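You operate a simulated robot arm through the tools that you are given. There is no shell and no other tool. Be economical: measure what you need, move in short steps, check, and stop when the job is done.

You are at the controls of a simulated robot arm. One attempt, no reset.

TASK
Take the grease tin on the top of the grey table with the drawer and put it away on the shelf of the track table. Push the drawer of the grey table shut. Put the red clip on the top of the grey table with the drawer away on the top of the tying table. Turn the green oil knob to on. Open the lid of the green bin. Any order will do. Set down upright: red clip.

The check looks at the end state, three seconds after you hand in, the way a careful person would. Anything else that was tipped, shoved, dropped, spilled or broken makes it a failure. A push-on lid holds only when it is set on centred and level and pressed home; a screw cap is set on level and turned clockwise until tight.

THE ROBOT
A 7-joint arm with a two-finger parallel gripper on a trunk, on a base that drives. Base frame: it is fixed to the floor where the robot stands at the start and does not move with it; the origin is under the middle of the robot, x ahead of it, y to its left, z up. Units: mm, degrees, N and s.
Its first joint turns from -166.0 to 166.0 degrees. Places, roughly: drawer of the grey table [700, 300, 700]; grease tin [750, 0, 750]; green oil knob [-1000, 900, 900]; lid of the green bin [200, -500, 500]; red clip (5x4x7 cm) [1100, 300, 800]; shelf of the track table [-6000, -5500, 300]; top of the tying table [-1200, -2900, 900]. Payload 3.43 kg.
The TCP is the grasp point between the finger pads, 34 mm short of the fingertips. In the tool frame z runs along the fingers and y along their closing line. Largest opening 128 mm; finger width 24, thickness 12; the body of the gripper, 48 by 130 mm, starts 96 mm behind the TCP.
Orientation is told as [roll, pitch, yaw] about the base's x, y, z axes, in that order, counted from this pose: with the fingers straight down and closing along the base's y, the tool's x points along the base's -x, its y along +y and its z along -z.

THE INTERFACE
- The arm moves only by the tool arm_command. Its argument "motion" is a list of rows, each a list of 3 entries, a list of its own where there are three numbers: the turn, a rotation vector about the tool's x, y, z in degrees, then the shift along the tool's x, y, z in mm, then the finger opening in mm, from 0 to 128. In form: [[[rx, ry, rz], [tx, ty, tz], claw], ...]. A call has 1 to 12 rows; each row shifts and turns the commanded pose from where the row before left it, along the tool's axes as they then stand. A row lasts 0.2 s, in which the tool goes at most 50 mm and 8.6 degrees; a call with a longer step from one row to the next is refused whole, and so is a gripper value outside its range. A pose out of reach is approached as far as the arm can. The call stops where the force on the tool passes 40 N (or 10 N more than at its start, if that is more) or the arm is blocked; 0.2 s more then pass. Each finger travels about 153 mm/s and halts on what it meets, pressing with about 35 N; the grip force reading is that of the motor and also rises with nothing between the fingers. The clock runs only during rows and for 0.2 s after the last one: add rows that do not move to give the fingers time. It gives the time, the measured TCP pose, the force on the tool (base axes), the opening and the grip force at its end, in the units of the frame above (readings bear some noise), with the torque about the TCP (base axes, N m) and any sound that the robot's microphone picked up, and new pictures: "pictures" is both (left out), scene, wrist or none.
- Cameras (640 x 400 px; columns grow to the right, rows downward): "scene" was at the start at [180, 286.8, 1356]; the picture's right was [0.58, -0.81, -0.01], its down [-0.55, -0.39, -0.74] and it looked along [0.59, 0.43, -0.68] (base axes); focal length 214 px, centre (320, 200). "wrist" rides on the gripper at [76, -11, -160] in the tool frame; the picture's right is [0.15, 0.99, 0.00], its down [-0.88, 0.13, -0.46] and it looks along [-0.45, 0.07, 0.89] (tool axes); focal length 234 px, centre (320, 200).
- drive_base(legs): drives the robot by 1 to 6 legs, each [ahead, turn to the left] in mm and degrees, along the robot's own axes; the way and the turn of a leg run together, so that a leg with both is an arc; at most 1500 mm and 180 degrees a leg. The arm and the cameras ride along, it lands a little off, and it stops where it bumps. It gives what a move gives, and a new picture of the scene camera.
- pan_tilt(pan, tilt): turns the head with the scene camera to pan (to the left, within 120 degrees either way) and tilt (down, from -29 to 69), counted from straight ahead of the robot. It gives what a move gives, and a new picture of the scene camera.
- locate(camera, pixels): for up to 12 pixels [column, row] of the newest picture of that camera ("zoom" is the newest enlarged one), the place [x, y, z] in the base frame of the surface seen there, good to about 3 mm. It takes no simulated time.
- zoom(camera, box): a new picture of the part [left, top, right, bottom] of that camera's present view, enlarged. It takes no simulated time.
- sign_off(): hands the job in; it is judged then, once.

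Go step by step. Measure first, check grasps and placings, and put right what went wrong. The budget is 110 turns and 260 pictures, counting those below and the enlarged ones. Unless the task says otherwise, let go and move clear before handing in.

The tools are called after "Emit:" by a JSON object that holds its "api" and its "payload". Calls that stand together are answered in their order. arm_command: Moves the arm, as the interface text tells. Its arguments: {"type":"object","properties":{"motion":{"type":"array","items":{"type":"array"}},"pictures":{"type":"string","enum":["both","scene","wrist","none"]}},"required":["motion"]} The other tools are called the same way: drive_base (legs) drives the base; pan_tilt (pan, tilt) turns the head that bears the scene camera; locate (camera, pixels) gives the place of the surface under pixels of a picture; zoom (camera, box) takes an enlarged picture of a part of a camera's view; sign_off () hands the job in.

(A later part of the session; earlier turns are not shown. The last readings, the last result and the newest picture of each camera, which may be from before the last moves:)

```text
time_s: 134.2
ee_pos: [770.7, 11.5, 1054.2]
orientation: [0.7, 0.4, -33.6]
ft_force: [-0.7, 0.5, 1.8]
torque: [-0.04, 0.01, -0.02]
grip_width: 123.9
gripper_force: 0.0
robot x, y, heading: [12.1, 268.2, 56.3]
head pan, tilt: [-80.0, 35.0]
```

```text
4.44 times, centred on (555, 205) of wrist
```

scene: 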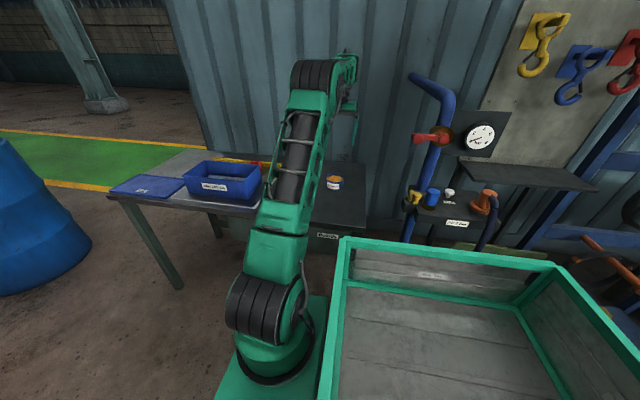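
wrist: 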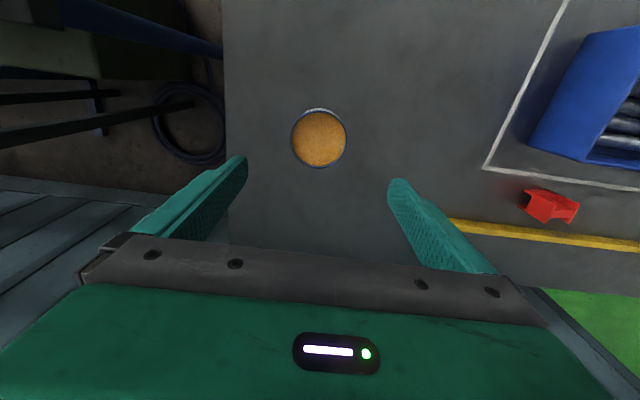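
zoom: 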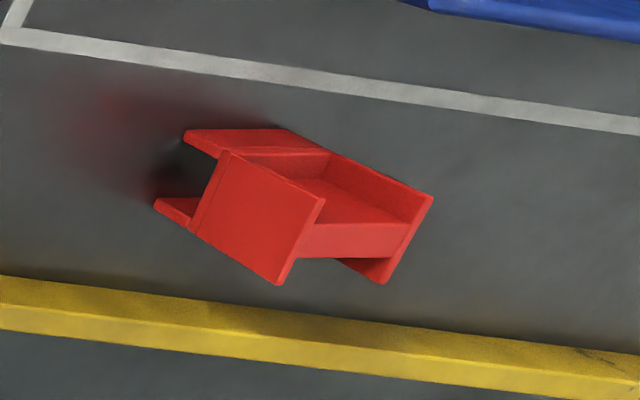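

The tin's centre is (777,11), diameter about 90, rim z 841. I'll centre on it and go down so the tips end ~6 mm above the table.

Emit:
{"api": "arm_command", "payload": {"motion": [[[0, 0, 0], [-5.4, 3, 0], 126], [[0, 0, 0], [0, 0, 45], 126], [[0, 0, 0], [0, 0, 45], 126], [[0, 0, 0], [0, 0, 45], 126], [[0, 0, 0], [0, 0, 40], 126], [[0, 0, 0], [0, 0, 25], 126], [[0, 0, 0], [0, 0, 0], 126]], "pictures": "wrist"}}

```text
time_s: 135.8
ee_pos: [778.2, 12.9, 850.8]
orientation: [0.7, 0.5, -33.7]
ft_force: [0.2, -1.1, -0.1]
torque: [-0.01, 0.03, -0.02]
grip_width: 126.1
gripper_force: 0.1
robot x, y, heading: [12.7, 270.6, 56.4]
head pan, tilt: [-80.0, 35.0]
```

wrist: 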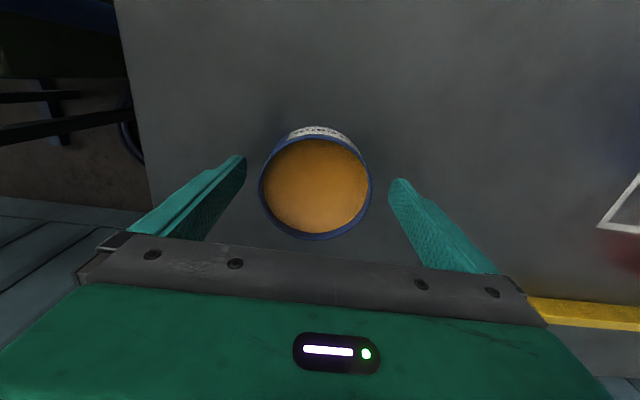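

Emit:
{"api": "arm_command", "payload": {"motion": [[[0.7, -0.5, 0], [0, 0, 11], 126], [[0, 0, 0], [0, 0, 0], 110], [[0, 0, 0], [0, 0, 0], 90], [[0, 0, 0], [0, 0, 0], 80], [[0, 0, 0], [0, 0, 0], 80], [[0, 0, 0], [0, 0, 0], 80]], "pictures": "wrist"}}

```text
time_s: 137.2
ee_pos: [776.4, 14.6, 841.4]
orientation: [0.0, 0.0, -33.7]
ft_force: [-1.2, -1.0, 0.0]
torque: [-0.27, 0.12, -0.03]
grip_width: 89.4
gripper_force: 34.2
robot x, y, heading: [13.6, 273.5, 56.3]
head pan, tilt: [-80.0, 35.0]
```

wrist: 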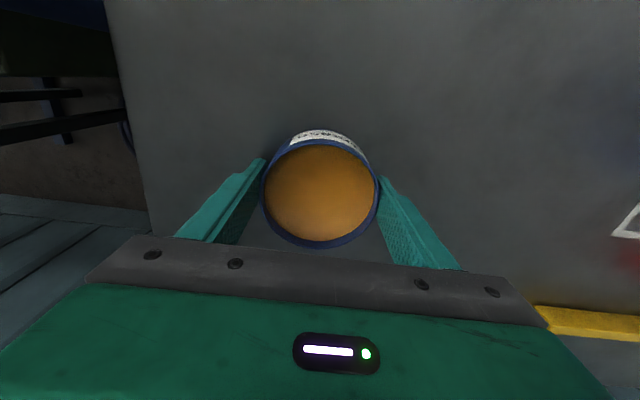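

The tin is gripped at 89.4 mm. I'll lift it and swing it back to the front of the robot.

Emit:
{"api": "arm_command", "payload": {"motion": [[[0, 0, 0], [0, 0, -15], 80], [[0, 0, 0], [0, 0, -40], 80], [[0, 0, 0], [0, 0, -45], 80], [[0, 0, 0], [0, 0, -45], 80], [[0, 0, 0], [0, 0, -45], 80], [[0, 0, 0], [0, 0, -45], 80], [[0, 0, 0], [0, 0, -40], 80], [[0, 0, 0], [35, 28, 0], 80], [[0, 0, 0], [35, 28, 0], 80], [[0, 0, 0], [35, 28, 0], 80], [[0, 0, 0], [35, 28, 0], 80], [[0, 0, 0], [35, 28, 0], 80]], "pictures": "wrist"}}

Emit:
{"api": "arm_command", "payload": {"motion": [[[0, 0, 0], [35, 28, 0], 80], [[0, 0, 0], [35, 28, 0], 80], [[0, 0, 0], [35, 28, 0], 80], [[0, 0, 0], [35, 28, 0], 80], [[0, 0, 0], [35, 28, 0], 80], [[0, 0, 0], [35, 28, 0], 80], [[0, 0, 0], [35, 28, 0], 80], [[0, 0, 0], [35, 28, 0], 80], [[0, 0, 0], [35, 28, 0], 80], [[0, 0, 0], [35, 28, 0], 80]], "pictures": "both"}}

```text
time_s: 139.8
ee_pos: [707.6, 228.2, 1117.3]
orientation: [0.0, -0.1, -33.7]
ft_force: [-0.4, -1.7, -5.1]
torque: [0.11, 0.08, -0.02]
grip_width: 89.4
gripper_force: 34.8
robot x, y, heading: [10.8, 272.3, 56.4]
head pan, tilt: [-80.0, 35.0]
```

wrist: 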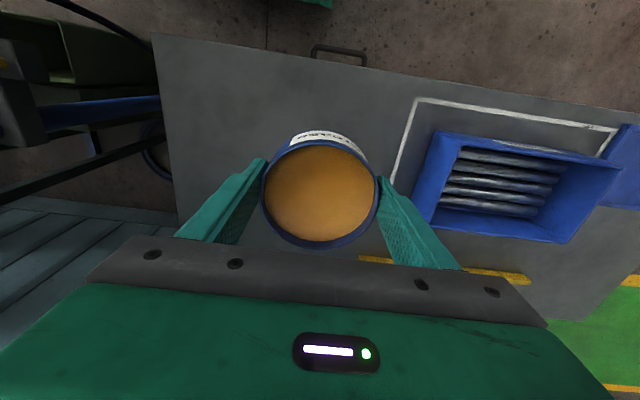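

```text
time_s: 142.0
ee_pos: [572.9, 654.3, 1116.1]
orientation: [0.2, -0.1, -33.6]
ft_force: [0.0, -0.8, -3.9]
torque: [0.06, 0.02, 0.0]
grip_width: 89.2
gripper_force: 34.9
robot x, y, heading: [9.3, 270.7, 56.4]
head pan, tilt: [-80.0, 35.0]
```

scene: 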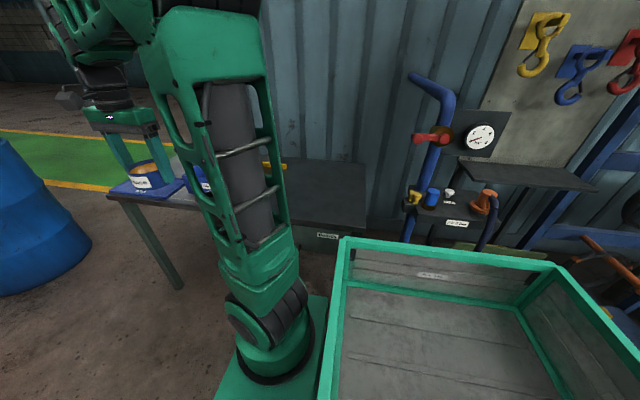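
wrist: 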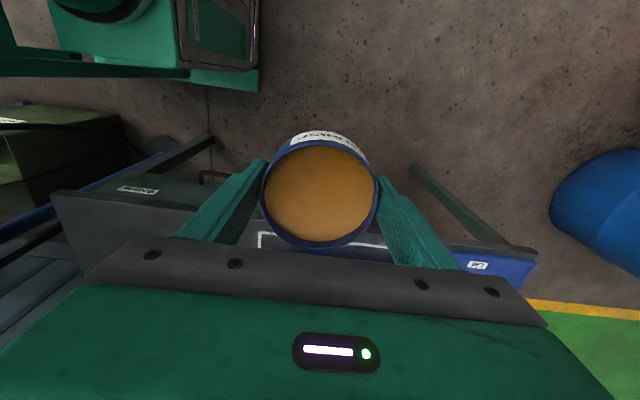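

The tin is steady. I'll turn round to the left and drive down the aisle towards the track table, stopping midway to look.

Emit:
{"api": "drive_base", "payload": {"legs": [[0, 90], [0, 87], [1200, 0], [1300, 0]]}}

Emit:
{"api": "pan_tilt", "payload": {"pan": 0, "tilt": 15}}

```text
time_s: 163.0
ee_pos: [-2049.3, -2142.7, 1116.4]
orientation: [0.1, 0.0, 145.3]
ft_force: [0.3, 0.9, -4.5]
torque: [-0.02, -0.03, 0.0]
grip_width: 89.1
gripper_force: 35.3
robot x, y, heading: [-1478.3, -1768.4, -124.7]
head pan, tilt: [-80.0, 35.0]
```

scene: 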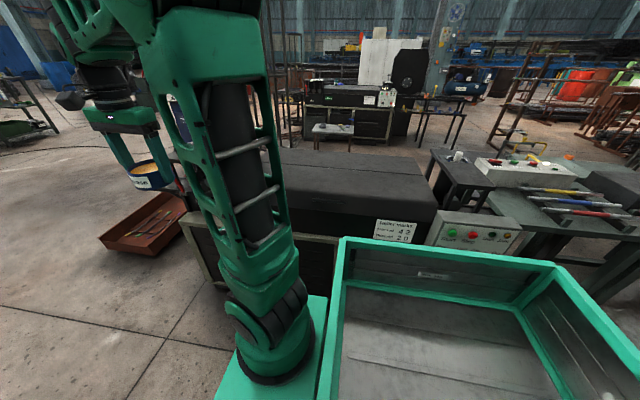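

```text
time_s: 164.5
ee_pos: [-2042.6, -2130.1, 1124.1]
orientation: [0.8, 0.0, 145.3]
ft_force: [-0.2, 1.1, -4.5]
torque: [-0.04, -0.02, -0.03]
grip_width: 89.2
gripper_force: 34.7
robot x, y, heading: [-1478.6, -1765.4, -124.9]
head pan, tilt: [0.0, 15.0]
```

scene: 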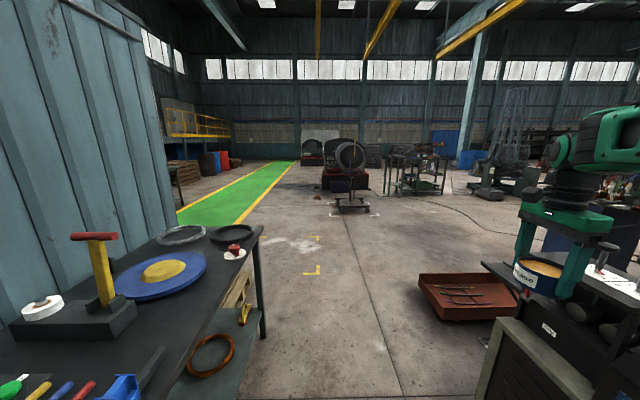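

The way ahead is open; the tying table is at left. I'll measure the candidates for the track table and the obstacles.

Emit:
{"api": "locate", "payload": {"camera": "scene", "pixels": [[415, 160], [410, 190], [440, 188], [350, 205], [495, 190], [465, 300], [420, 280], [350, 160], [395, 195], [260, 230], [140, 270], [510, 350]]}}

Emit:
{"api": "zoom", "payload": {"camera": "scene", "box": [310, 120, 470, 220]}}

```text
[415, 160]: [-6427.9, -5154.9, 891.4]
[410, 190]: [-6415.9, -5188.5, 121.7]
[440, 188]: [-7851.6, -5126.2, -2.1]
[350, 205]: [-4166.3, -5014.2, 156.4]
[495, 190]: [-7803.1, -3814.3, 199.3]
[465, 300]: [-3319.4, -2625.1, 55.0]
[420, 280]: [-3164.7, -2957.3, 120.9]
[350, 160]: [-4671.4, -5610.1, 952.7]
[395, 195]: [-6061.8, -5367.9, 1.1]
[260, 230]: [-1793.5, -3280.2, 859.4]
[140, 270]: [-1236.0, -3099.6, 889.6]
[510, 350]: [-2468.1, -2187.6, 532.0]
```

```text
4.00 times, centred on (390, 170) of scene
```

zoom: 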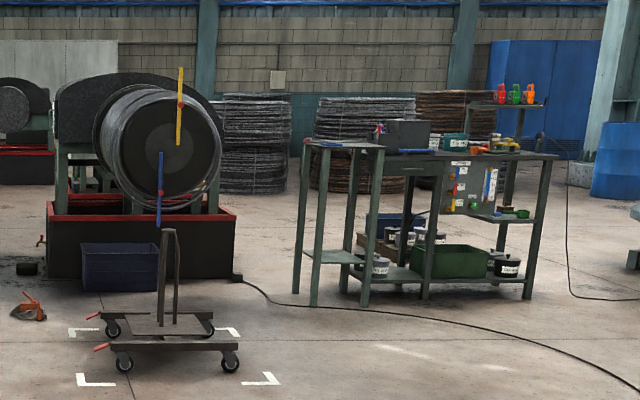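

The small stand next to the bench, near (-6060,-5370), has a low shelf and is probably the track table. I'll drive past the red tray towards it, stopping about 1.5 m short.

Emit:
{"api": "drive_base", "payload": {"legs": [[1500, 0], [0, -21.3], [1450, 0], [1300, 0]]}}

Emit:
{"api": "zoom", "payload": {"camera": "scene", "box": [160, 80, 480, 280]}}

```text
time_s: 186.5
ee_pos: [-5330.7, -4591.1, 1123.5]
orientation: [0.7, 0.0, 121.8]
ft_force: [0.7, 0.0, -4.7]
torque: [0.01, 0.0, 0.0]
grip_width: 89.0
gripper_force: 34.7
robot x, y, heading: [-4668.6, -4483.4, -148.0]
head pan, tilt: [0.0, 15.0]
```

scene: 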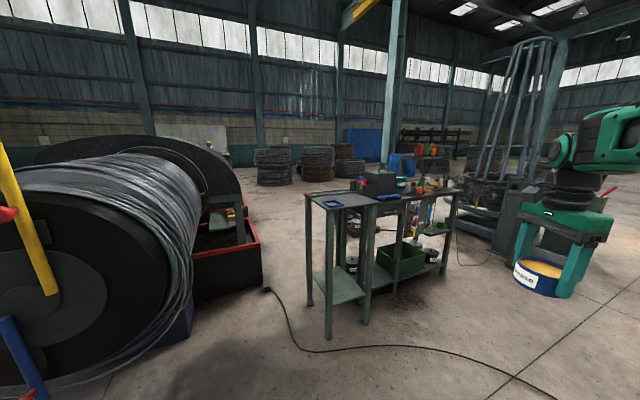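

```text
2.00 times, centred on (320, 180) of scene
```

zoom: 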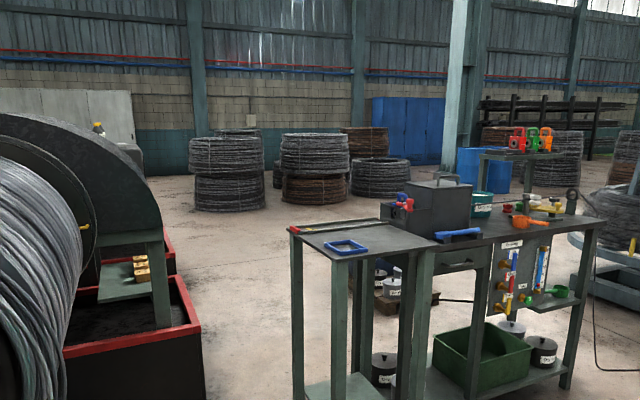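

Emit:
{"api": "locate", "payload": {"camera": "scene", "pixels": [[345, 285], [325, 290], [360, 292], [330, 200], [372, 200], [312, 193], [329, 335], [308, 300], [400, 270], [345, 200]]}}

Emit:
{"api": "zoom", "payload": {"camera": "scene", "box": [290, 170, 400, 345]}}

```text
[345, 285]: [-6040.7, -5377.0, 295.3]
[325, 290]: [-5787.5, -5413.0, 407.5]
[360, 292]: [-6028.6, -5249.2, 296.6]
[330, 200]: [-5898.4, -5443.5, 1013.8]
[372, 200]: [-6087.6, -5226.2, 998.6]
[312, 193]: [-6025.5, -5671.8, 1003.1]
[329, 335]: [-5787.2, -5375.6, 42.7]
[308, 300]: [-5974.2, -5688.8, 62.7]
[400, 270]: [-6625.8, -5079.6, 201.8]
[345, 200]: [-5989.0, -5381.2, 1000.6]
```

```text
2.29 times, centred on (345, 258) of scene
```

zoom: 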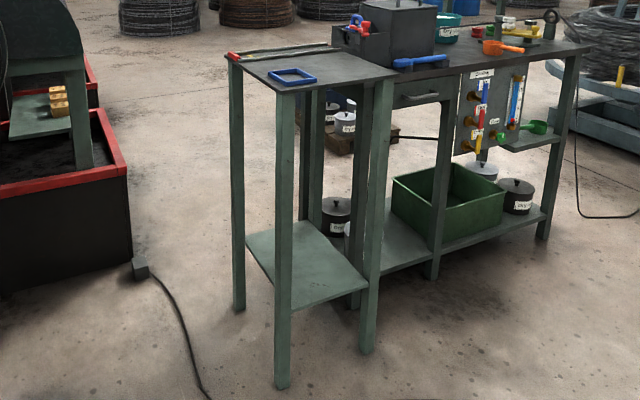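

The track table is the small stand: shelf z≈296, top z≈1000, legs about 340 mm apart, open towards the robot. I'll measure the cable on the floor and the legs on this side.

Emit:
{"api": "locate", "payload": {"camera": "scene", "pixels": [[268, 290], [295, 340], [340, 350], [400, 346], [460, 355], [530, 385], [366, 318], [369, 290], [332, 300], [350, 302], [340, 270], [362, 262]]}}

Emit:
{"api": "zoom", "payload": {"camera": "scene", "box": [310, 240, 410, 340]}}

```text
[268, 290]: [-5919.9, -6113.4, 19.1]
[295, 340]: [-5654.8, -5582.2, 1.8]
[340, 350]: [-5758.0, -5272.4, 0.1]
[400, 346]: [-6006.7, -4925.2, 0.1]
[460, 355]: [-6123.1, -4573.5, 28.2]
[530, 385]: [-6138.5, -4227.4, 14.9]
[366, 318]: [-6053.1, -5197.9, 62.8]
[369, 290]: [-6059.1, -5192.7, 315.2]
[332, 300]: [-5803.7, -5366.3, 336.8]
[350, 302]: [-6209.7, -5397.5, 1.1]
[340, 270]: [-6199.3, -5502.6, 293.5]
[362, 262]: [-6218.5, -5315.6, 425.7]
```

```text
4.00 times, centred on (360, 290) of scene
```

zoom: 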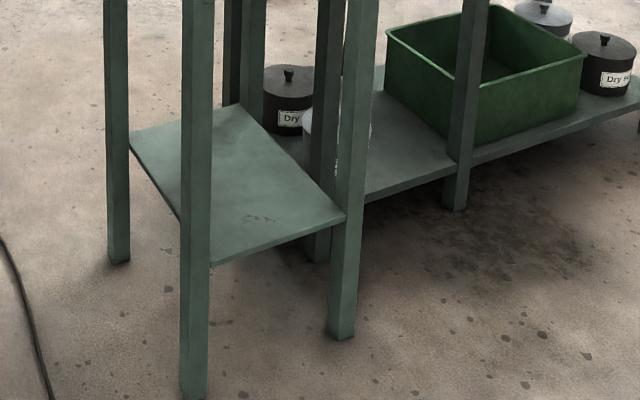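

The cable lies close to the table, beyond where my front wheels will be. I'll drive to face the shelf's open side squarely, about 1 m off.

Emit:
{"api": "drive_base", "payload": {"legs": [[0, -21.5], [834, 0], [0, 45.8]]}}

Emit:
{"api": "pan_tilt", "payload": {"pan": -5, "tilt": 35}}

```text
time_s: 194.7
ee_pos: [-6041.4, -5010.7, 1130.9]
orientation: [1.4, 0.0, 146.7]
ft_force: [-0.9, 0.4, -4.3]
torque: [-0.03, -0.01, -0.03]
grip_width: 89.0
gripper_force: 35.2
robot x, y, heading: [-5503.5, -4638.9, -122.9]
head pan, tilt: [0.0, 15.0]
```

scene: 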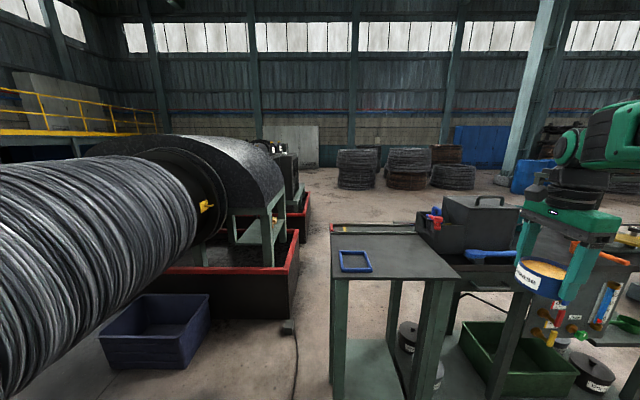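

```text
time_s: 195.5
ee_pos: [-6033.0, -4999.8, 1139.6]
orientation: [2.1, 0.0, 146.9]
ft_force: [-0.1, 0.0, -4.2]
torque: [-0.01, -0.01, -0.02]
grip_width: 89.1
gripper_force: 34.9
robot x, y, heading: [-5507.1, -4636.2, -123.3]
head pan, tilt: [-5.0, 35.0]
```

scene: 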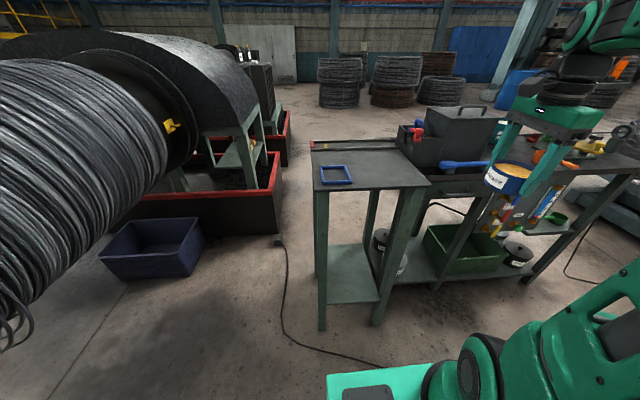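

Good position. I'll measure the shelf and legs from here.

Emit:
{"api": "locate", "payload": {"camera": "scene", "pixels": [[330, 300], [372, 300], [350, 275], [352, 250], [321, 310], [378, 315], [330, 186], [420, 184], [320, 190], [318, 260], [384, 270], [350, 301]]}}

Emit:
{"api": "zoom", "payload": {"camera": "scene", "box": [295, 130, 445, 340]}}

```text
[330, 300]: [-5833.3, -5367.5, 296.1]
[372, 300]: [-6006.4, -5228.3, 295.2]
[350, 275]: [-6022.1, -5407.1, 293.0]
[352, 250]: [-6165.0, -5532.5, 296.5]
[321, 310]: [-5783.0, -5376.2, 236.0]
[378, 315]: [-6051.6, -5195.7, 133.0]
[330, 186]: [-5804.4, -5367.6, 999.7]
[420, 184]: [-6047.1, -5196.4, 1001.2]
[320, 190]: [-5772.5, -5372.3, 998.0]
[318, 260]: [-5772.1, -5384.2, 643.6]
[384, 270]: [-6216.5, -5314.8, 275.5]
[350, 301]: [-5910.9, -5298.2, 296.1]
```

```text
1.90 times, centred on (370, 235) of scene
```

zoom: 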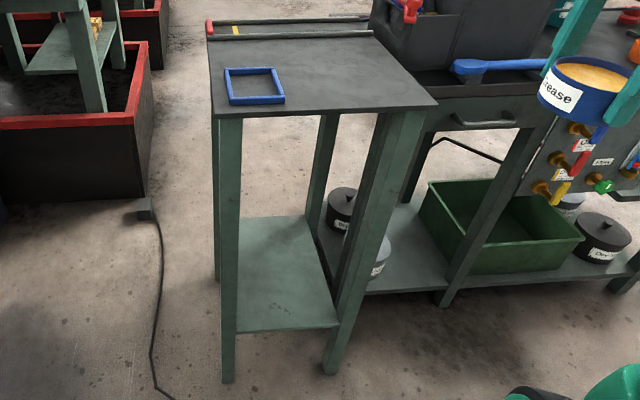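

The shelf front edge is at e≈-7690 and the legs at n≈-1827 and -2150, so the clear centre is n≈-1990. I need about 180 mm more room for the arm to go in low, so I'll back up and turn the tool to face the shelf.

Emit:
{"api": "drive_base", "payload": {"legs": [[-180, 0]]}}

Emit:
{"api": "arm_command", "payload": {"motion": [[[1, 0, -8.1], [0, 0, 0], 80], [[1, 0, -8.1], [0, 0, 0], 80], [[0, 0, -8.1], [0, 0, 0], 80], [[0, 0, -8.1], [0, 0, 0], 80], [[0, 0, -8.1], [0, 0, 0], 80], [[0, 0, -8.1], [0, 0, 0], 80], [[0, 0, -8.1], [0, 0, 0], 80], [[0, 0, -8.1], [0, 0, 0], 80], [[0, 0, -8.1], [0, 0, 0], 80], [[0, 0, -8.1], [0, 0, 0], 80], [[0, 0, -8.1], [0, 0, 0], 80]], "pictures": "wrist"}}

```text
time_s: 197.0
ee_pos: [-5936.6, -4846.6, 1138.6]
orientation: [2.2, 0.0, 146.9]
ft_force: [0.3, 0.1, -4.7]
torque: [-0.06, -0.04, 0.01]
grip_width: 89.1
gripper_force: 35.2
robot x, y, heading: [-5403.4, -4484.9, -123.0]
head pan, tilt: [-5.0, 35.0]
```

scene: 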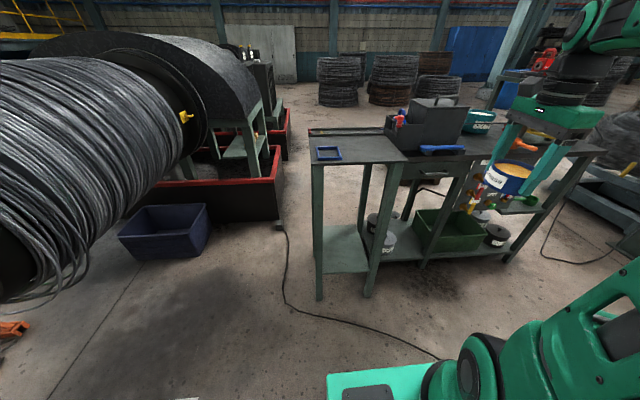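

```text
time_s: 199.4
ee_pos: [-5927.6, -4835.3, 1146.5]
orientation: [-0.3, -0.9, -124.0]
ft_force: [-0.5, 0.3, -4.9]
torque: [0.02, 0.0, 0.02]
grip_width: 89.0
gripper_force: 34.8
robot x, y, heading: [-5402.0, -4487.6, -123.0]
head pan, tilt: [-5.0, 35.0]
```

wrist: 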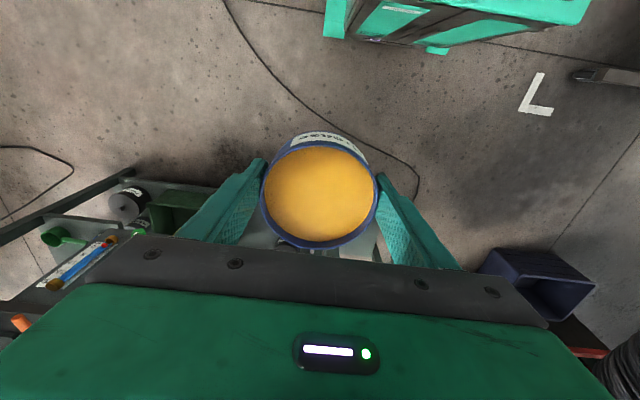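

I'll line up in front of the opening and then go down in front of it.

Emit:
{"api": "arm_command", "payload": {"motion": [[[-0.3, 0.9, 0], [-28, 32, 0], 80], [[0, 0, 0], [-28, 32, 0], 80], [[0, 0, 0], [-28, 32, 0], 80], [[0, 0, 0], [-28, 32, 0], 80], [[0, 0, 0], [-28, 32, 0], 80], [[0, 0, 0], [-28, 32, 0], 80], [[0, 0, 0], [-28, 32, 0], 80], [[0, 0, 0], [-28, 33, 0], 80], [[0, 0, 0], [0, 0, 45], 80], [[0, 0, 0], [0, 0, 45], 80], [[0, 0, 0], [0, 0, 45], 80], [[0, 0, 0], [0, 0, 45], 80]], "pictures": "none"}}

Emit:
{"api": "arm_command", "payload": {"motion": [[[0, 0, 0], [0, 0, 45], 80], [[0, 0, 0], [0, 0, 45], 80], [[0, 0, 0], [0, 0, 45], 80], [[0, 0, 0], [0, 0, 45], 80], [[0, 0, 0], [0, 0, 45], 80], [[0, 0, 0], [0, 0, 45], 80], [[0, 0, 0], [0, 0, 45], 80], [[0, 0, 0], [0, 0, 45], 80], [[0, 0, 0], [0, 0, 45], 80], [[0, 0, 0], [0, 0, 45], 80], [[0, 0, 0], [0, 0, 45], 80]], "pictures": "both"}}

```text
time_s: 202.0
ee_pos: [-5839.2, -5163.0, 965.9]
orientation: [0.1, -0.2, -123.9]
ft_force: [0.2, -0.2, -3.1]
torque: [-0.04, 0.0, -0.01]
grip_width: 89.0
gripper_force: 35.3
robot x, y, heading: [-5406.1, -4486.7, -123.4]
head pan, tilt: [-5.0, 35.0]
```

```text
time_s: 204.4
ee_pos: [-5843.6, -5165.3, 470.5]
orientation: [0.0, -0.1, -124.1]
ft_force: [-0.1, -1.0, -4.6]
torque: [-0.02, -0.03, -0.03]
grip_width: 88.9
gripper_force: 34.8
robot x, y, heading: [-5407.9, -4485.1, -123.0]
head pan, tilt: [-5.0, 35.0]
```

scene: 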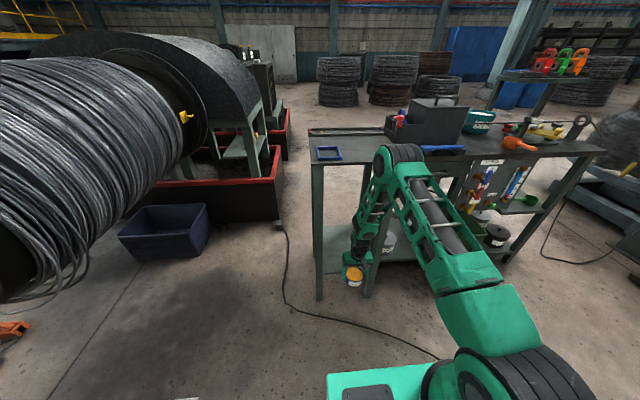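
wrist: 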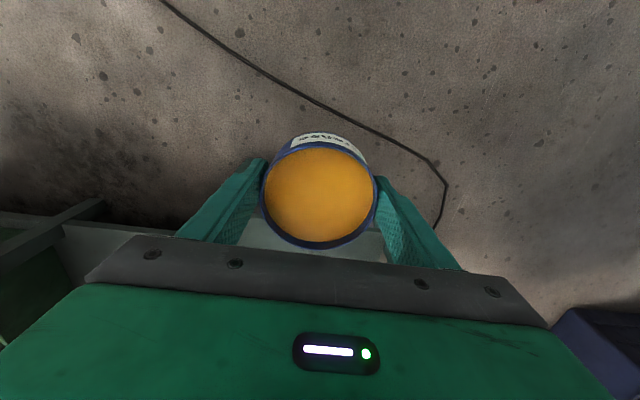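

The tin is in front of the opening at z 470. The elbow looks close to the table top, so I'll check its position before moving in.

Emit:
{"api": "locate", "payload": {"camera": "scene", "pixels": [[383, 165], [400, 150], [372, 195], [368, 215], [360, 245], [420, 170], [392, 130], [356, 262]]}}

Emit:
{"api": "zoom", "payload": {"camera": "scene", "box": [290, 120, 450, 320]}}

```text
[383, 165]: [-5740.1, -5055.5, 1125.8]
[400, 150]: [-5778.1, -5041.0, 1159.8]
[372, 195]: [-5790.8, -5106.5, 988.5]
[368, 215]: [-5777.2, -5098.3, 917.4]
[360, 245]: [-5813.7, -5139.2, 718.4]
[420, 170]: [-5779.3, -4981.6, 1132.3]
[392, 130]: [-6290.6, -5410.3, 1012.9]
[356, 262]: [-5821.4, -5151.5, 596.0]
```

```text
2.00 times, centred on (370, 220) of scene
```

zoom: 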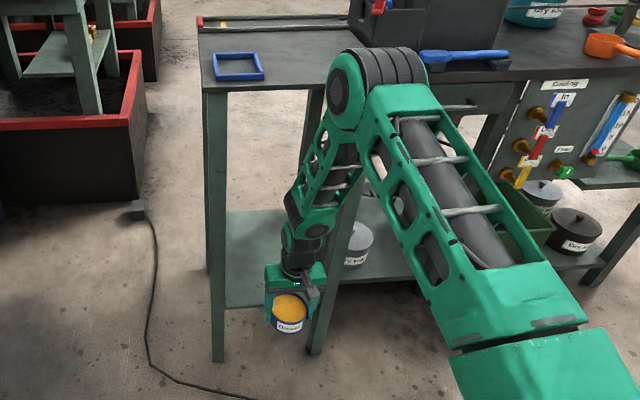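

By geometry, as the arm stretches in, the elbow drops and the forearm passes well under the table top. I'll lower to z≈385 and go in about 150 mm, then check.

Emit:
{"api": "arm_command", "payload": {"motion": [[[0, 0, 0], [0, 2, 42], 80], [[0, 0, 0], [0, 2, 42], 80], [[0, 0, 0], [-30, 0, 0], 80], [[0, 0, 0], [-30, 0, 0], 80], [[0, 0, 0], [-30, 0, 0], 80], [[0, 0, 0], [-30, 0, 0], 80], [[0, 0, 0], [-30, 0, 0], 80]], "pictures": "both"}}

Emit:
{"api": "zoom", "payload": {"camera": "scene", "box": [290, 120, 450, 320]}}

```text
time_s: 206.0
ee_pos: [-5921.8, -5294.4, 386.6]
orientation: [0.0, 0.0, -124.0]
ft_force: [0.3, -0.2, -4.7]
torque: [0.02, -0.01, 0.0]
grip_width: 89.2
gripper_force: 35.3
robot x, y, heading: [-5405.8, -4489.9, -123.0]
head pan, tilt: [-5.0, 35.0]
```

scene: 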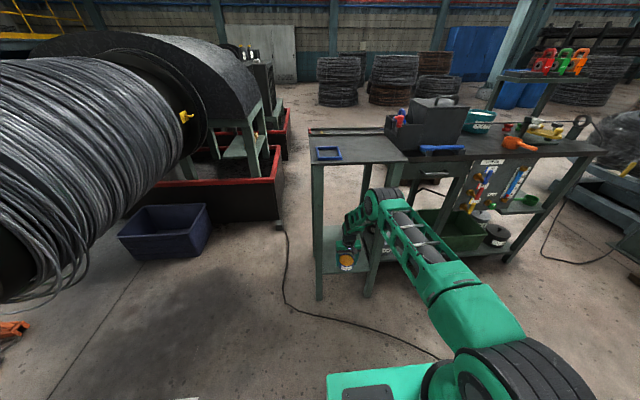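
wrist: 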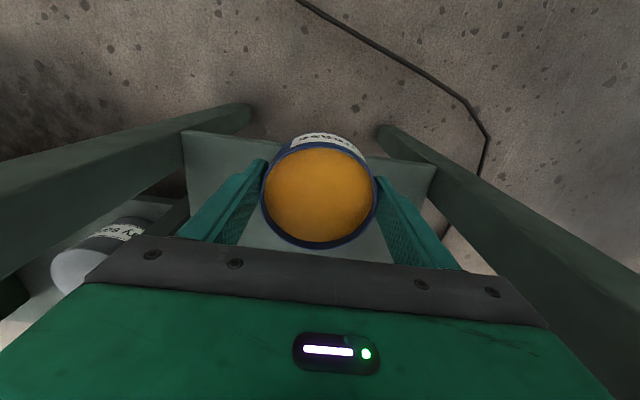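

```text
2.00 times, centred on (370, 220) of scene
```

zoom: 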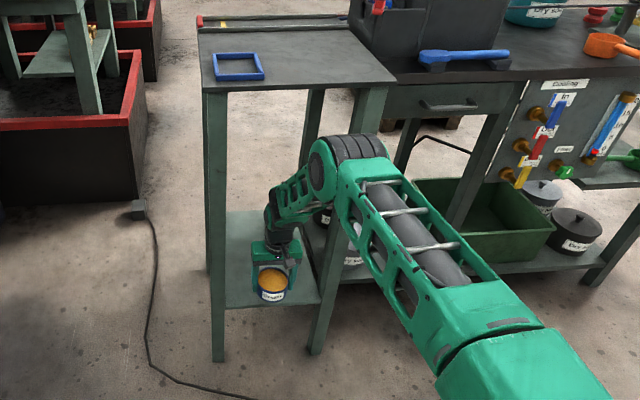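

Excellent clearance. I'll go 95 mm further in and lower until the tin touches the shelf.

Emit:
{"api": "arm_command", "payload": {"motion": [[[0, 0, 0], [-32, 0, 0], 80], [[0, 0, 0], [-32, 0, 0], 80], [[0, 0, 0], [-31, 0, 0], 80], [[0, 0, 0], [0, 0, 20], 80], [[0, 0, 0], [0, 0, 15], 80], [[0, 0, 0], [0, 0, 6], 80], [[0, 0, 0], [0, 0, 0], 80]], "pictures": "wrist"}}

```text
time_s: 207.6
ee_pos: [-5958.6, -5344.8, 337.5]
orientation: [-0.2, 1.9, -124.1]
ft_force: [-0.1, -1.3, -4.5]
torque: [0.0, -0.01, -0.01]
grip_width: 88.9
gripper_force: 34.7
out of reach, approached as far as the arm can: row 3, 4, 5, 6
robot x, y, heading: [-5404.6, -4485.9, -122.8]
head pan, tilt: [-5.0, 35.0]
```

wrist: 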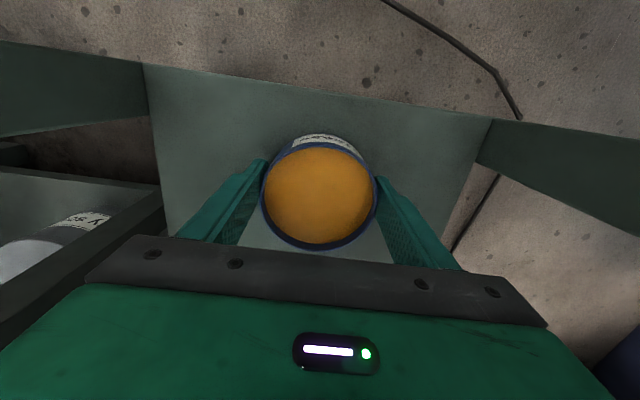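

The arm's reach ends here, with the tin centre 64 mm inside the edge, which is fully on the shelf. I'll level it and lower the last millimetres to contact.

Emit:
{"api": "arm_command", "payload": {"motion": [[[0, -1.9, 0], [8, 0, 0], 80], [[0, 0, 0], [0, 0, 2], 80], [[0, 0, 0], [0, 0, 2], 80], [[0, 0, 0], [0, 0, 0], 80]], "pictures": "none"}}

```text
time_s: 208.6
ee_pos: [-5949.2, -5342.0, 338.4]
orientation: [0.1, -0.5, -123.6]
ft_force: [0.4, -5.0, 8.2]
torque: [0.19, -0.22, -0.07]
grip_width: 88.9
gripper_force: 34.6
out of reach, approached as far as the arm can: row 1, 2
robot x, y, heading: [-5408.9, -4484.7, -123.0]
head pan, tilt: [-5.0, 35.0]
```

Fz went from −4.5 to +8 N, so the tin is resting on the shelf and level. I'll open gently and check.

Emit:
{"api": "arm_command", "payload": {"motion": [[[0, 0, 0], [0, 0, 0], 96], [[0, 0, 0], [0, 0, 0], 106], [[0, 0, 0], [0, 0, 0], 116], [[0, 0, 0], [0, 0, -25], 118], [[0, 0, 0], [0, 0, -30], 118]], "pictures": "both"}}

Emit:
{"api": "locate", "payload": {"camera": "wrist", "pixels": [[320, 130], [318, 165], [318, 200], [200, 150], [440, 150]]}}

```text
time_s: 209.8
ee_pos: [-5942.1, -5341.1, 392.8]
orientation: [0.3, -0.1, -122.7]
ft_force: [0.2, 0.3, -0.6]
torque: [-0.04, 0.0, 0.0]
grip_width: 117.8
gripper_force: 0.0
robot x, y, heading: [-5406.1, -4487.7, -123.1]
head pan, tilt: [-5.0, 35.0]
```

scene: 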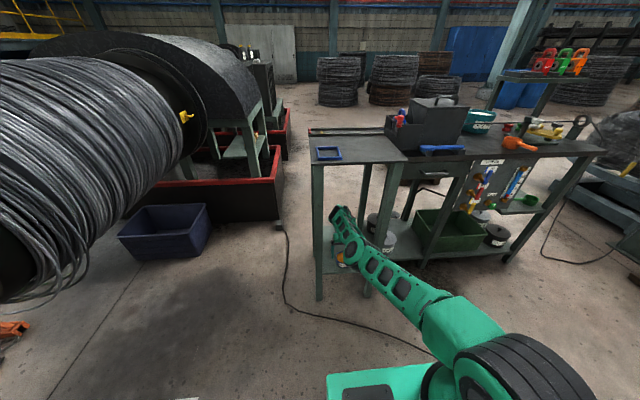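
wrist: 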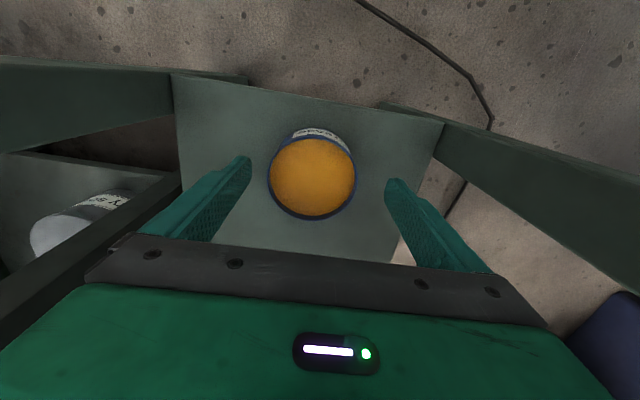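

```text
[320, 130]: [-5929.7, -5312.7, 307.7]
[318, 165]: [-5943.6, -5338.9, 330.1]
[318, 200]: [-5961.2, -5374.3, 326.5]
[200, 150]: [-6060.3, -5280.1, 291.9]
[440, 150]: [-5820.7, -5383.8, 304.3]
```

The tin stands level on the shelf. I'll withdraw straight out from under the table.

Emit:
{"api": "arm_command", "payload": {"motion": [[[0, 0, 0], [0, 0, -15], 118], [[0, 0, 0], [25, 0, -5], 118], [[0, 0, 0], [35, 0, 0], 118], [[0, 0, 0], [40, 0, 0], 118], [[0, 0, 0], [40, 0, 0], 118], [[0, 0, 0], [40, 0, 0], 118], [[0, 0, 0], [40, 0, 0], 118]], "pictures": "both"}}

Emit:
{"api": "zoom", "payload": {"camera": "scene", "box": [290, 120, 450, 320]}}

```text
time_s: 211.4
ee_pos: [-5855.5, -5183.4, 399.1]
orientation: [0.0, -1.9, -123.9]
ft_force: [0.0, 0.4, -0.4]
torque: [0.0, 0.02, 0.03]
grip_width: 117.5
gripper_force: 0.2
out of reach, approached as far as the arm can: row 2, 3
robot x, y, heading: [-5407.3, -4485.7, -123.3]
head pan, tilt: [-5.0, 35.0]
```

scene: 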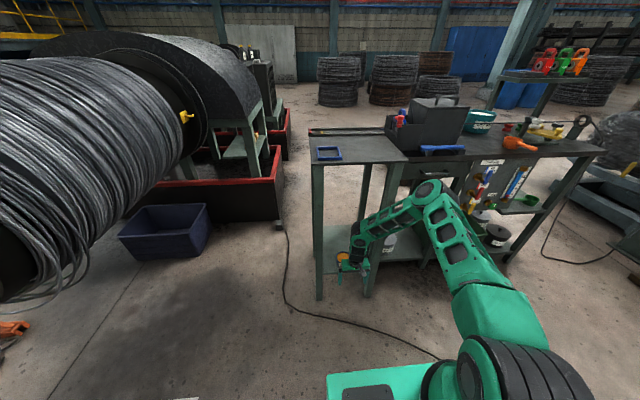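
wrist: 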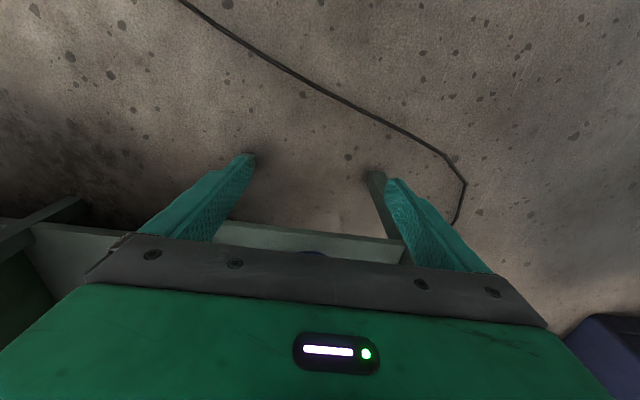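

```text
2.00 times, centred on (370, 220) of scene
```

zoom: 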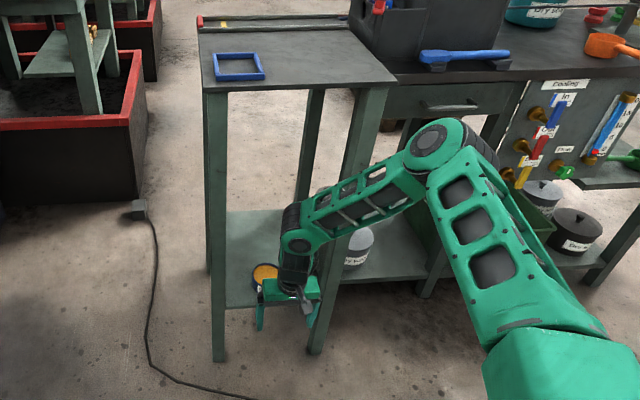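

The tool is out and the tin stands on the shelf. I'll raise the arm well clear, drawing back a little.

Emit:
{"api": "arm_command", "payload": {"motion": [[[0, 1.9, 0], [30, 0, 0], 100], [[0, 0, 0], [20, 0, -40], 100], [[0, 0, 0], [10, 0, -45], 100], [[0, 0, 0], [5, 0, -48], 100], [[0, 0, 0], [5, 0, -48], 100], [[0, 0, 0], [0, 0, -49], 100], [[0, 0, 0], [0, 0, -49], 80], [[0, 0, 0], [0, 0, -49], 80], [[0, 0, 0], [0, 0, -49], 80], [[0, 0, 0], [0, 0, -49], 80], [[0, 0, 0], [0, 0, -49], 80], [[0, 0, 0], [0, 0, -49], 80]], "pictures": "none"}}

Emit:
{"api": "arm_command", "payload": {"motion": [[[0, 0, 0], [0, 0, -49], 80], [[0, 0, 0], [0, 0, -49], 80], [[0, 0, 0], [0, 0, -49], 80], [[0, 0, 0], [0, 0, -49], 80], [[0, 0, 0], [0, 0, -40], 80]], "pictures": "scene"}}

Emit:
{"api": "zoom", "payload": {"camera": "scene", "box": [290, 170, 450, 320]}}

```text
time_s: 214.0
ee_pos: [-5821.0, -5125.0, 924.0]
orientation: [-0.1, 0.0, -124.0]
ft_force: [-0.6, 0.2, -0.2]
torque: [0.01, -0.01, 0.0]
grip_width: 80.2
gripper_force: 0.1
robot x, y, heading: [-5406.9, -4487.1, -122.9]
head pan, tilt: [-5.0, 35.0]
```

```text
time_s: 215.2
ee_pos: [-5818.4, -5126.8, 1155.9]
orientation: [-0.1, 0.1, -124.2]
ft_force: [-0.1, -0.3, -0.3]
torque: [0.01, -0.05, 0.03]
grip_width: 80.0
gripper_force: 0.1
robot x, y, heading: [-5406.9, -4489.5, -123.0]
head pan, tilt: [-5.0, 35.0]
```

scene: 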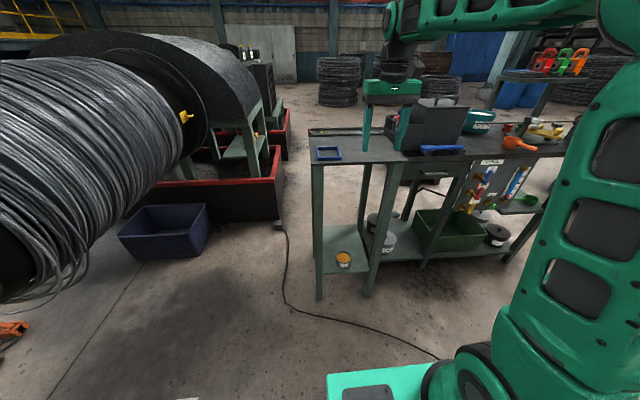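

```text
2.67 times, centred on (370, 245) of scene
```

zoom: 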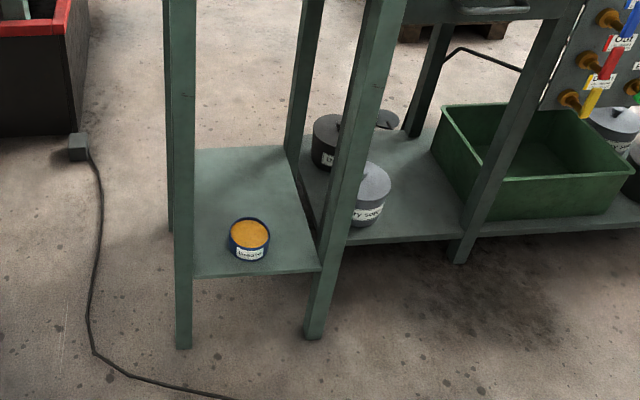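

The tin is put away properly. Now back to the grey table for the clip: I'll turn round and retrace the route.

Emit:
{"api": "drive_base", "payload": {"legs": [[0, 146.3], [1500, 0], [1500, 0], [383, 0], [0, 33], [1400, 0]]}}

```text
time_s: 247.3
ee_pos: [-1115.7, -1317.9, 1156.0]
orientation: [0.0, -0.1, 55.2]
ft_force: [-0.2, -0.5, -0.2]
torque: [-0.01, 0.01, 0.0]
grip_width: 80.1
gripper_force: 0.1
robot x, y, heading: [-1537.1, -1952.4, 56.0]
head pan, tilt: [-5.0, 35.0]
```

scene: 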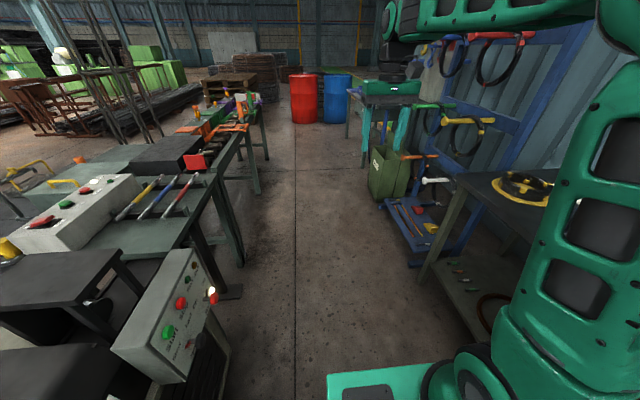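

The bin lid is still open at (390,170), and the aisle is clear. I'll drive on to beside the clip.

Emit:
{"api": "drive_base", "payload": {"legs": [[0, -0.9], [1500, 0], [1500, 0], [135, 0]]}}

Emit:
{"api": "pan_tilt", "payload": {"pan": -75, "tilt": 40}}

```text
time_s: 263.4
ee_pos: [781.5, 1202.8, 1164.7]
orientation: [0.0, -0.8, 51.3]
ft_force: [0.6, -0.2, -0.6]
torque: [0.0, 0.04, -0.02]
grip_width: 80.2
gripper_force: 0.0
robot x, y, heading: [326.7, 607.9, 52.0]
head pan, tilt: [-5.0, 35.0]
```

scene: 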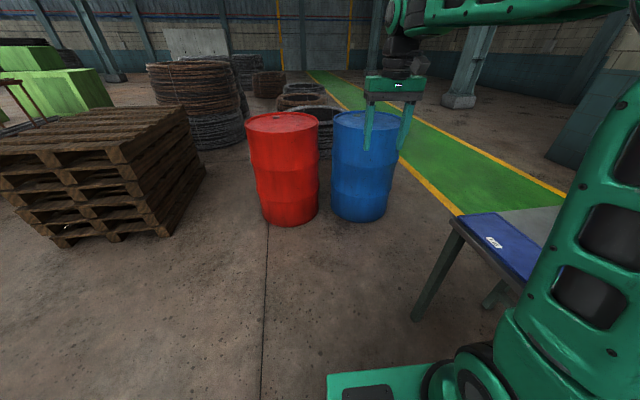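

```text
time_s: 264.8
ee_pos: [772.5, 1190.5, 1173.2]
orientation: [0.0, -1.6, 51.2]
ft_force: [0.1, -0.7, 0.3]
torque: [0.01, -0.01, 0.0]
grip_width: 80.0
gripper_force: 0.1
robot x, y, heading: [326.8, 612.2, 52.4]
head pan, tilt: [-75.0, 40.0]
```

scene: 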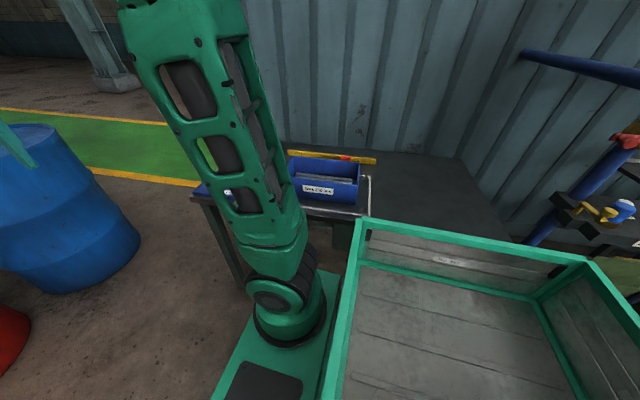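

The robot is beside the table with the arm axis opposite the clip. I'll turn the tool square to the table and swing the arm over the clip.

Emit:
{"api": "arm_command", "payload": {"motion": [[[0, 1.6, 8.5], [0, 0, 0], 80], [[0, 0, 8.5], [0, 0, 0], 80], [[0, 0, 8.5], [0, 0, 0], 80], [[0, 0, 8.5], [0, 0, 0], 80], [[0, 0, 8.5], [0, 0, 0], 80], [[0, 0, 8.5], [0, 0, 0], 80], [[0, 0, 8.5], [0, 0, 0], 80], [[0, 0, 8.5], [0, 0, 0], 80], [[0, 0, 8.5], [0, 0, 0], 80], [[0, 0, 8.4], [0, 0, 0], 80], [[0, 0, 0], [-43, -10, 0], 80], [[0, 0, 0], [-43, -10, 0], 80]], "pictures": "none"}}

Emit:
{"api": "arm_command", "payload": {"motion": [[[0, 0, 0], [-43, -10, 0], 80], [[0, 0, 0], [-43, -10, 0], 80], [[0, 0, 0], [-43, -10, 0], 80], [[0, 0, 0], [-38, -25, 0], 80], [[0, 0, 0], [-38, -25, 0], 80], [[0, 0, 0], [-38, -25, 0], 80], [[0, 0, 0], [-38, -25, 0], 80], [[0, 0, 0], [-38, -25, 0], 80], [[0, 0, 0], [-38, -25, 0], 80], [[0, 0, 0], [-23, -35, 5], 80], [[0, 0, 0], [-23, -35, 5], 80], [[0, 0, 0], [-23, -35, 5], 80]], "pictures": "none"}}

Emit:
{"api": "arm_command", "payload": {"motion": [[[0, 0, 0], [-23, -35, 10], 80], [[0, 0, 0], [-23, -35, 15], 80], [[0, 0, 0], [-23, -35, 15], 80], [[0, 0, 0], [-24, -36, 15], 80], [[0, 0, 0], [-24, -36, 15], 80], [[0, 0, 0], [-24, -36, 15], 80]], "pictures": "wrist"}}

```text
time_s: 267.4
ee_pos: [837.4, 1133.0, 1175.7]
orientation: [-0.3, -0.2, -33.5]
ft_force: [0.1, 0.6, -0.3]
torque: [-0.03, -0.08, 0.0]
grip_width: 80.0
gripper_force: 0.0
robot x, y, heading: [328.5, 611.9, 52.2]
head pan, tilt: [-75.0, 40.0]
```

```text
time_s: 270.0
ee_pos: [1030.8, 654.2, 1155.2]
orientation: [-0.2, 0.1, -33.5]
ft_force: [-0.1, 1.2, -0.8]
torque: [-0.02, 0.01, -0.01]
grip_width: 80.0
gripper_force: 0.0
robot x, y, heading: [331.9, 612.9, 52.2]
head pan, tilt: [-75.0, 40.0]
```

```text
time_s: 271.4
ee_pos: [1029.3, 399.8, 1073.5]
orientation: [-0.1, 0.0, -33.5]
ft_force: [0.2, 0.7, 0.7]
torque: [-0.09, 0.02, -0.03]
grip_width: 80.2
gripper_force: 0.2
robot x, y, heading: [328.8, 611.8, 52.3]
head pan, tilt: [-75.0, 40.0]
```

wrist: 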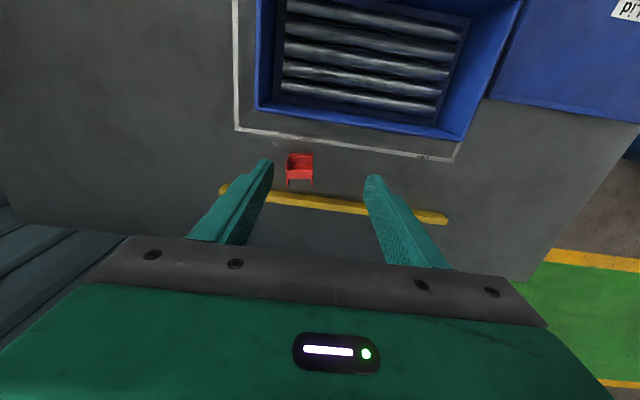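

The clip is right below at (300,168). I'll zoom in and measure it.

Emit:
{"api": "zoom", "payload": {"camera": "wrist", "box": [260, 125, 360, 215]}}

Emit:
{"api": "locate", "payload": {"camera": "zoom", "pixels": [[180, 205], [335, 190], [180, 320], [335, 310], [258, 320], [258, 240], [180, 380], [340, 375], [255, 200], [185, 280]]}}

```text
4.44 times, centred on (310, 170) of wrist
```

zoom: 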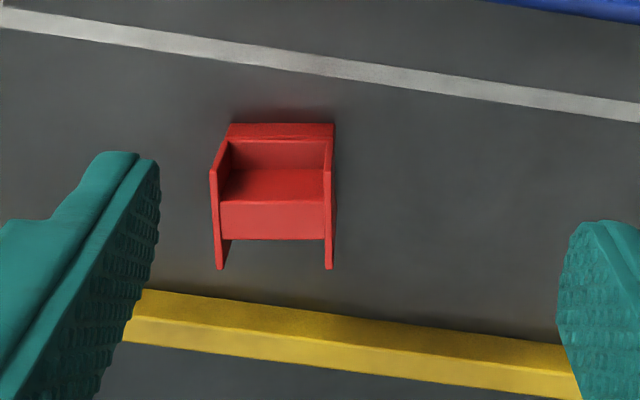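

```text
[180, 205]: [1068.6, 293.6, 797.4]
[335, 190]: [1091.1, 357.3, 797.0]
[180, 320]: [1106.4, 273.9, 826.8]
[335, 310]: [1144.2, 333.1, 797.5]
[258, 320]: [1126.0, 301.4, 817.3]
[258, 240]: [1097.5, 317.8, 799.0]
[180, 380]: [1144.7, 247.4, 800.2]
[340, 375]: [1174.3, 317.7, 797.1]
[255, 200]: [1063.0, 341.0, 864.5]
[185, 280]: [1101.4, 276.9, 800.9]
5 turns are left
```

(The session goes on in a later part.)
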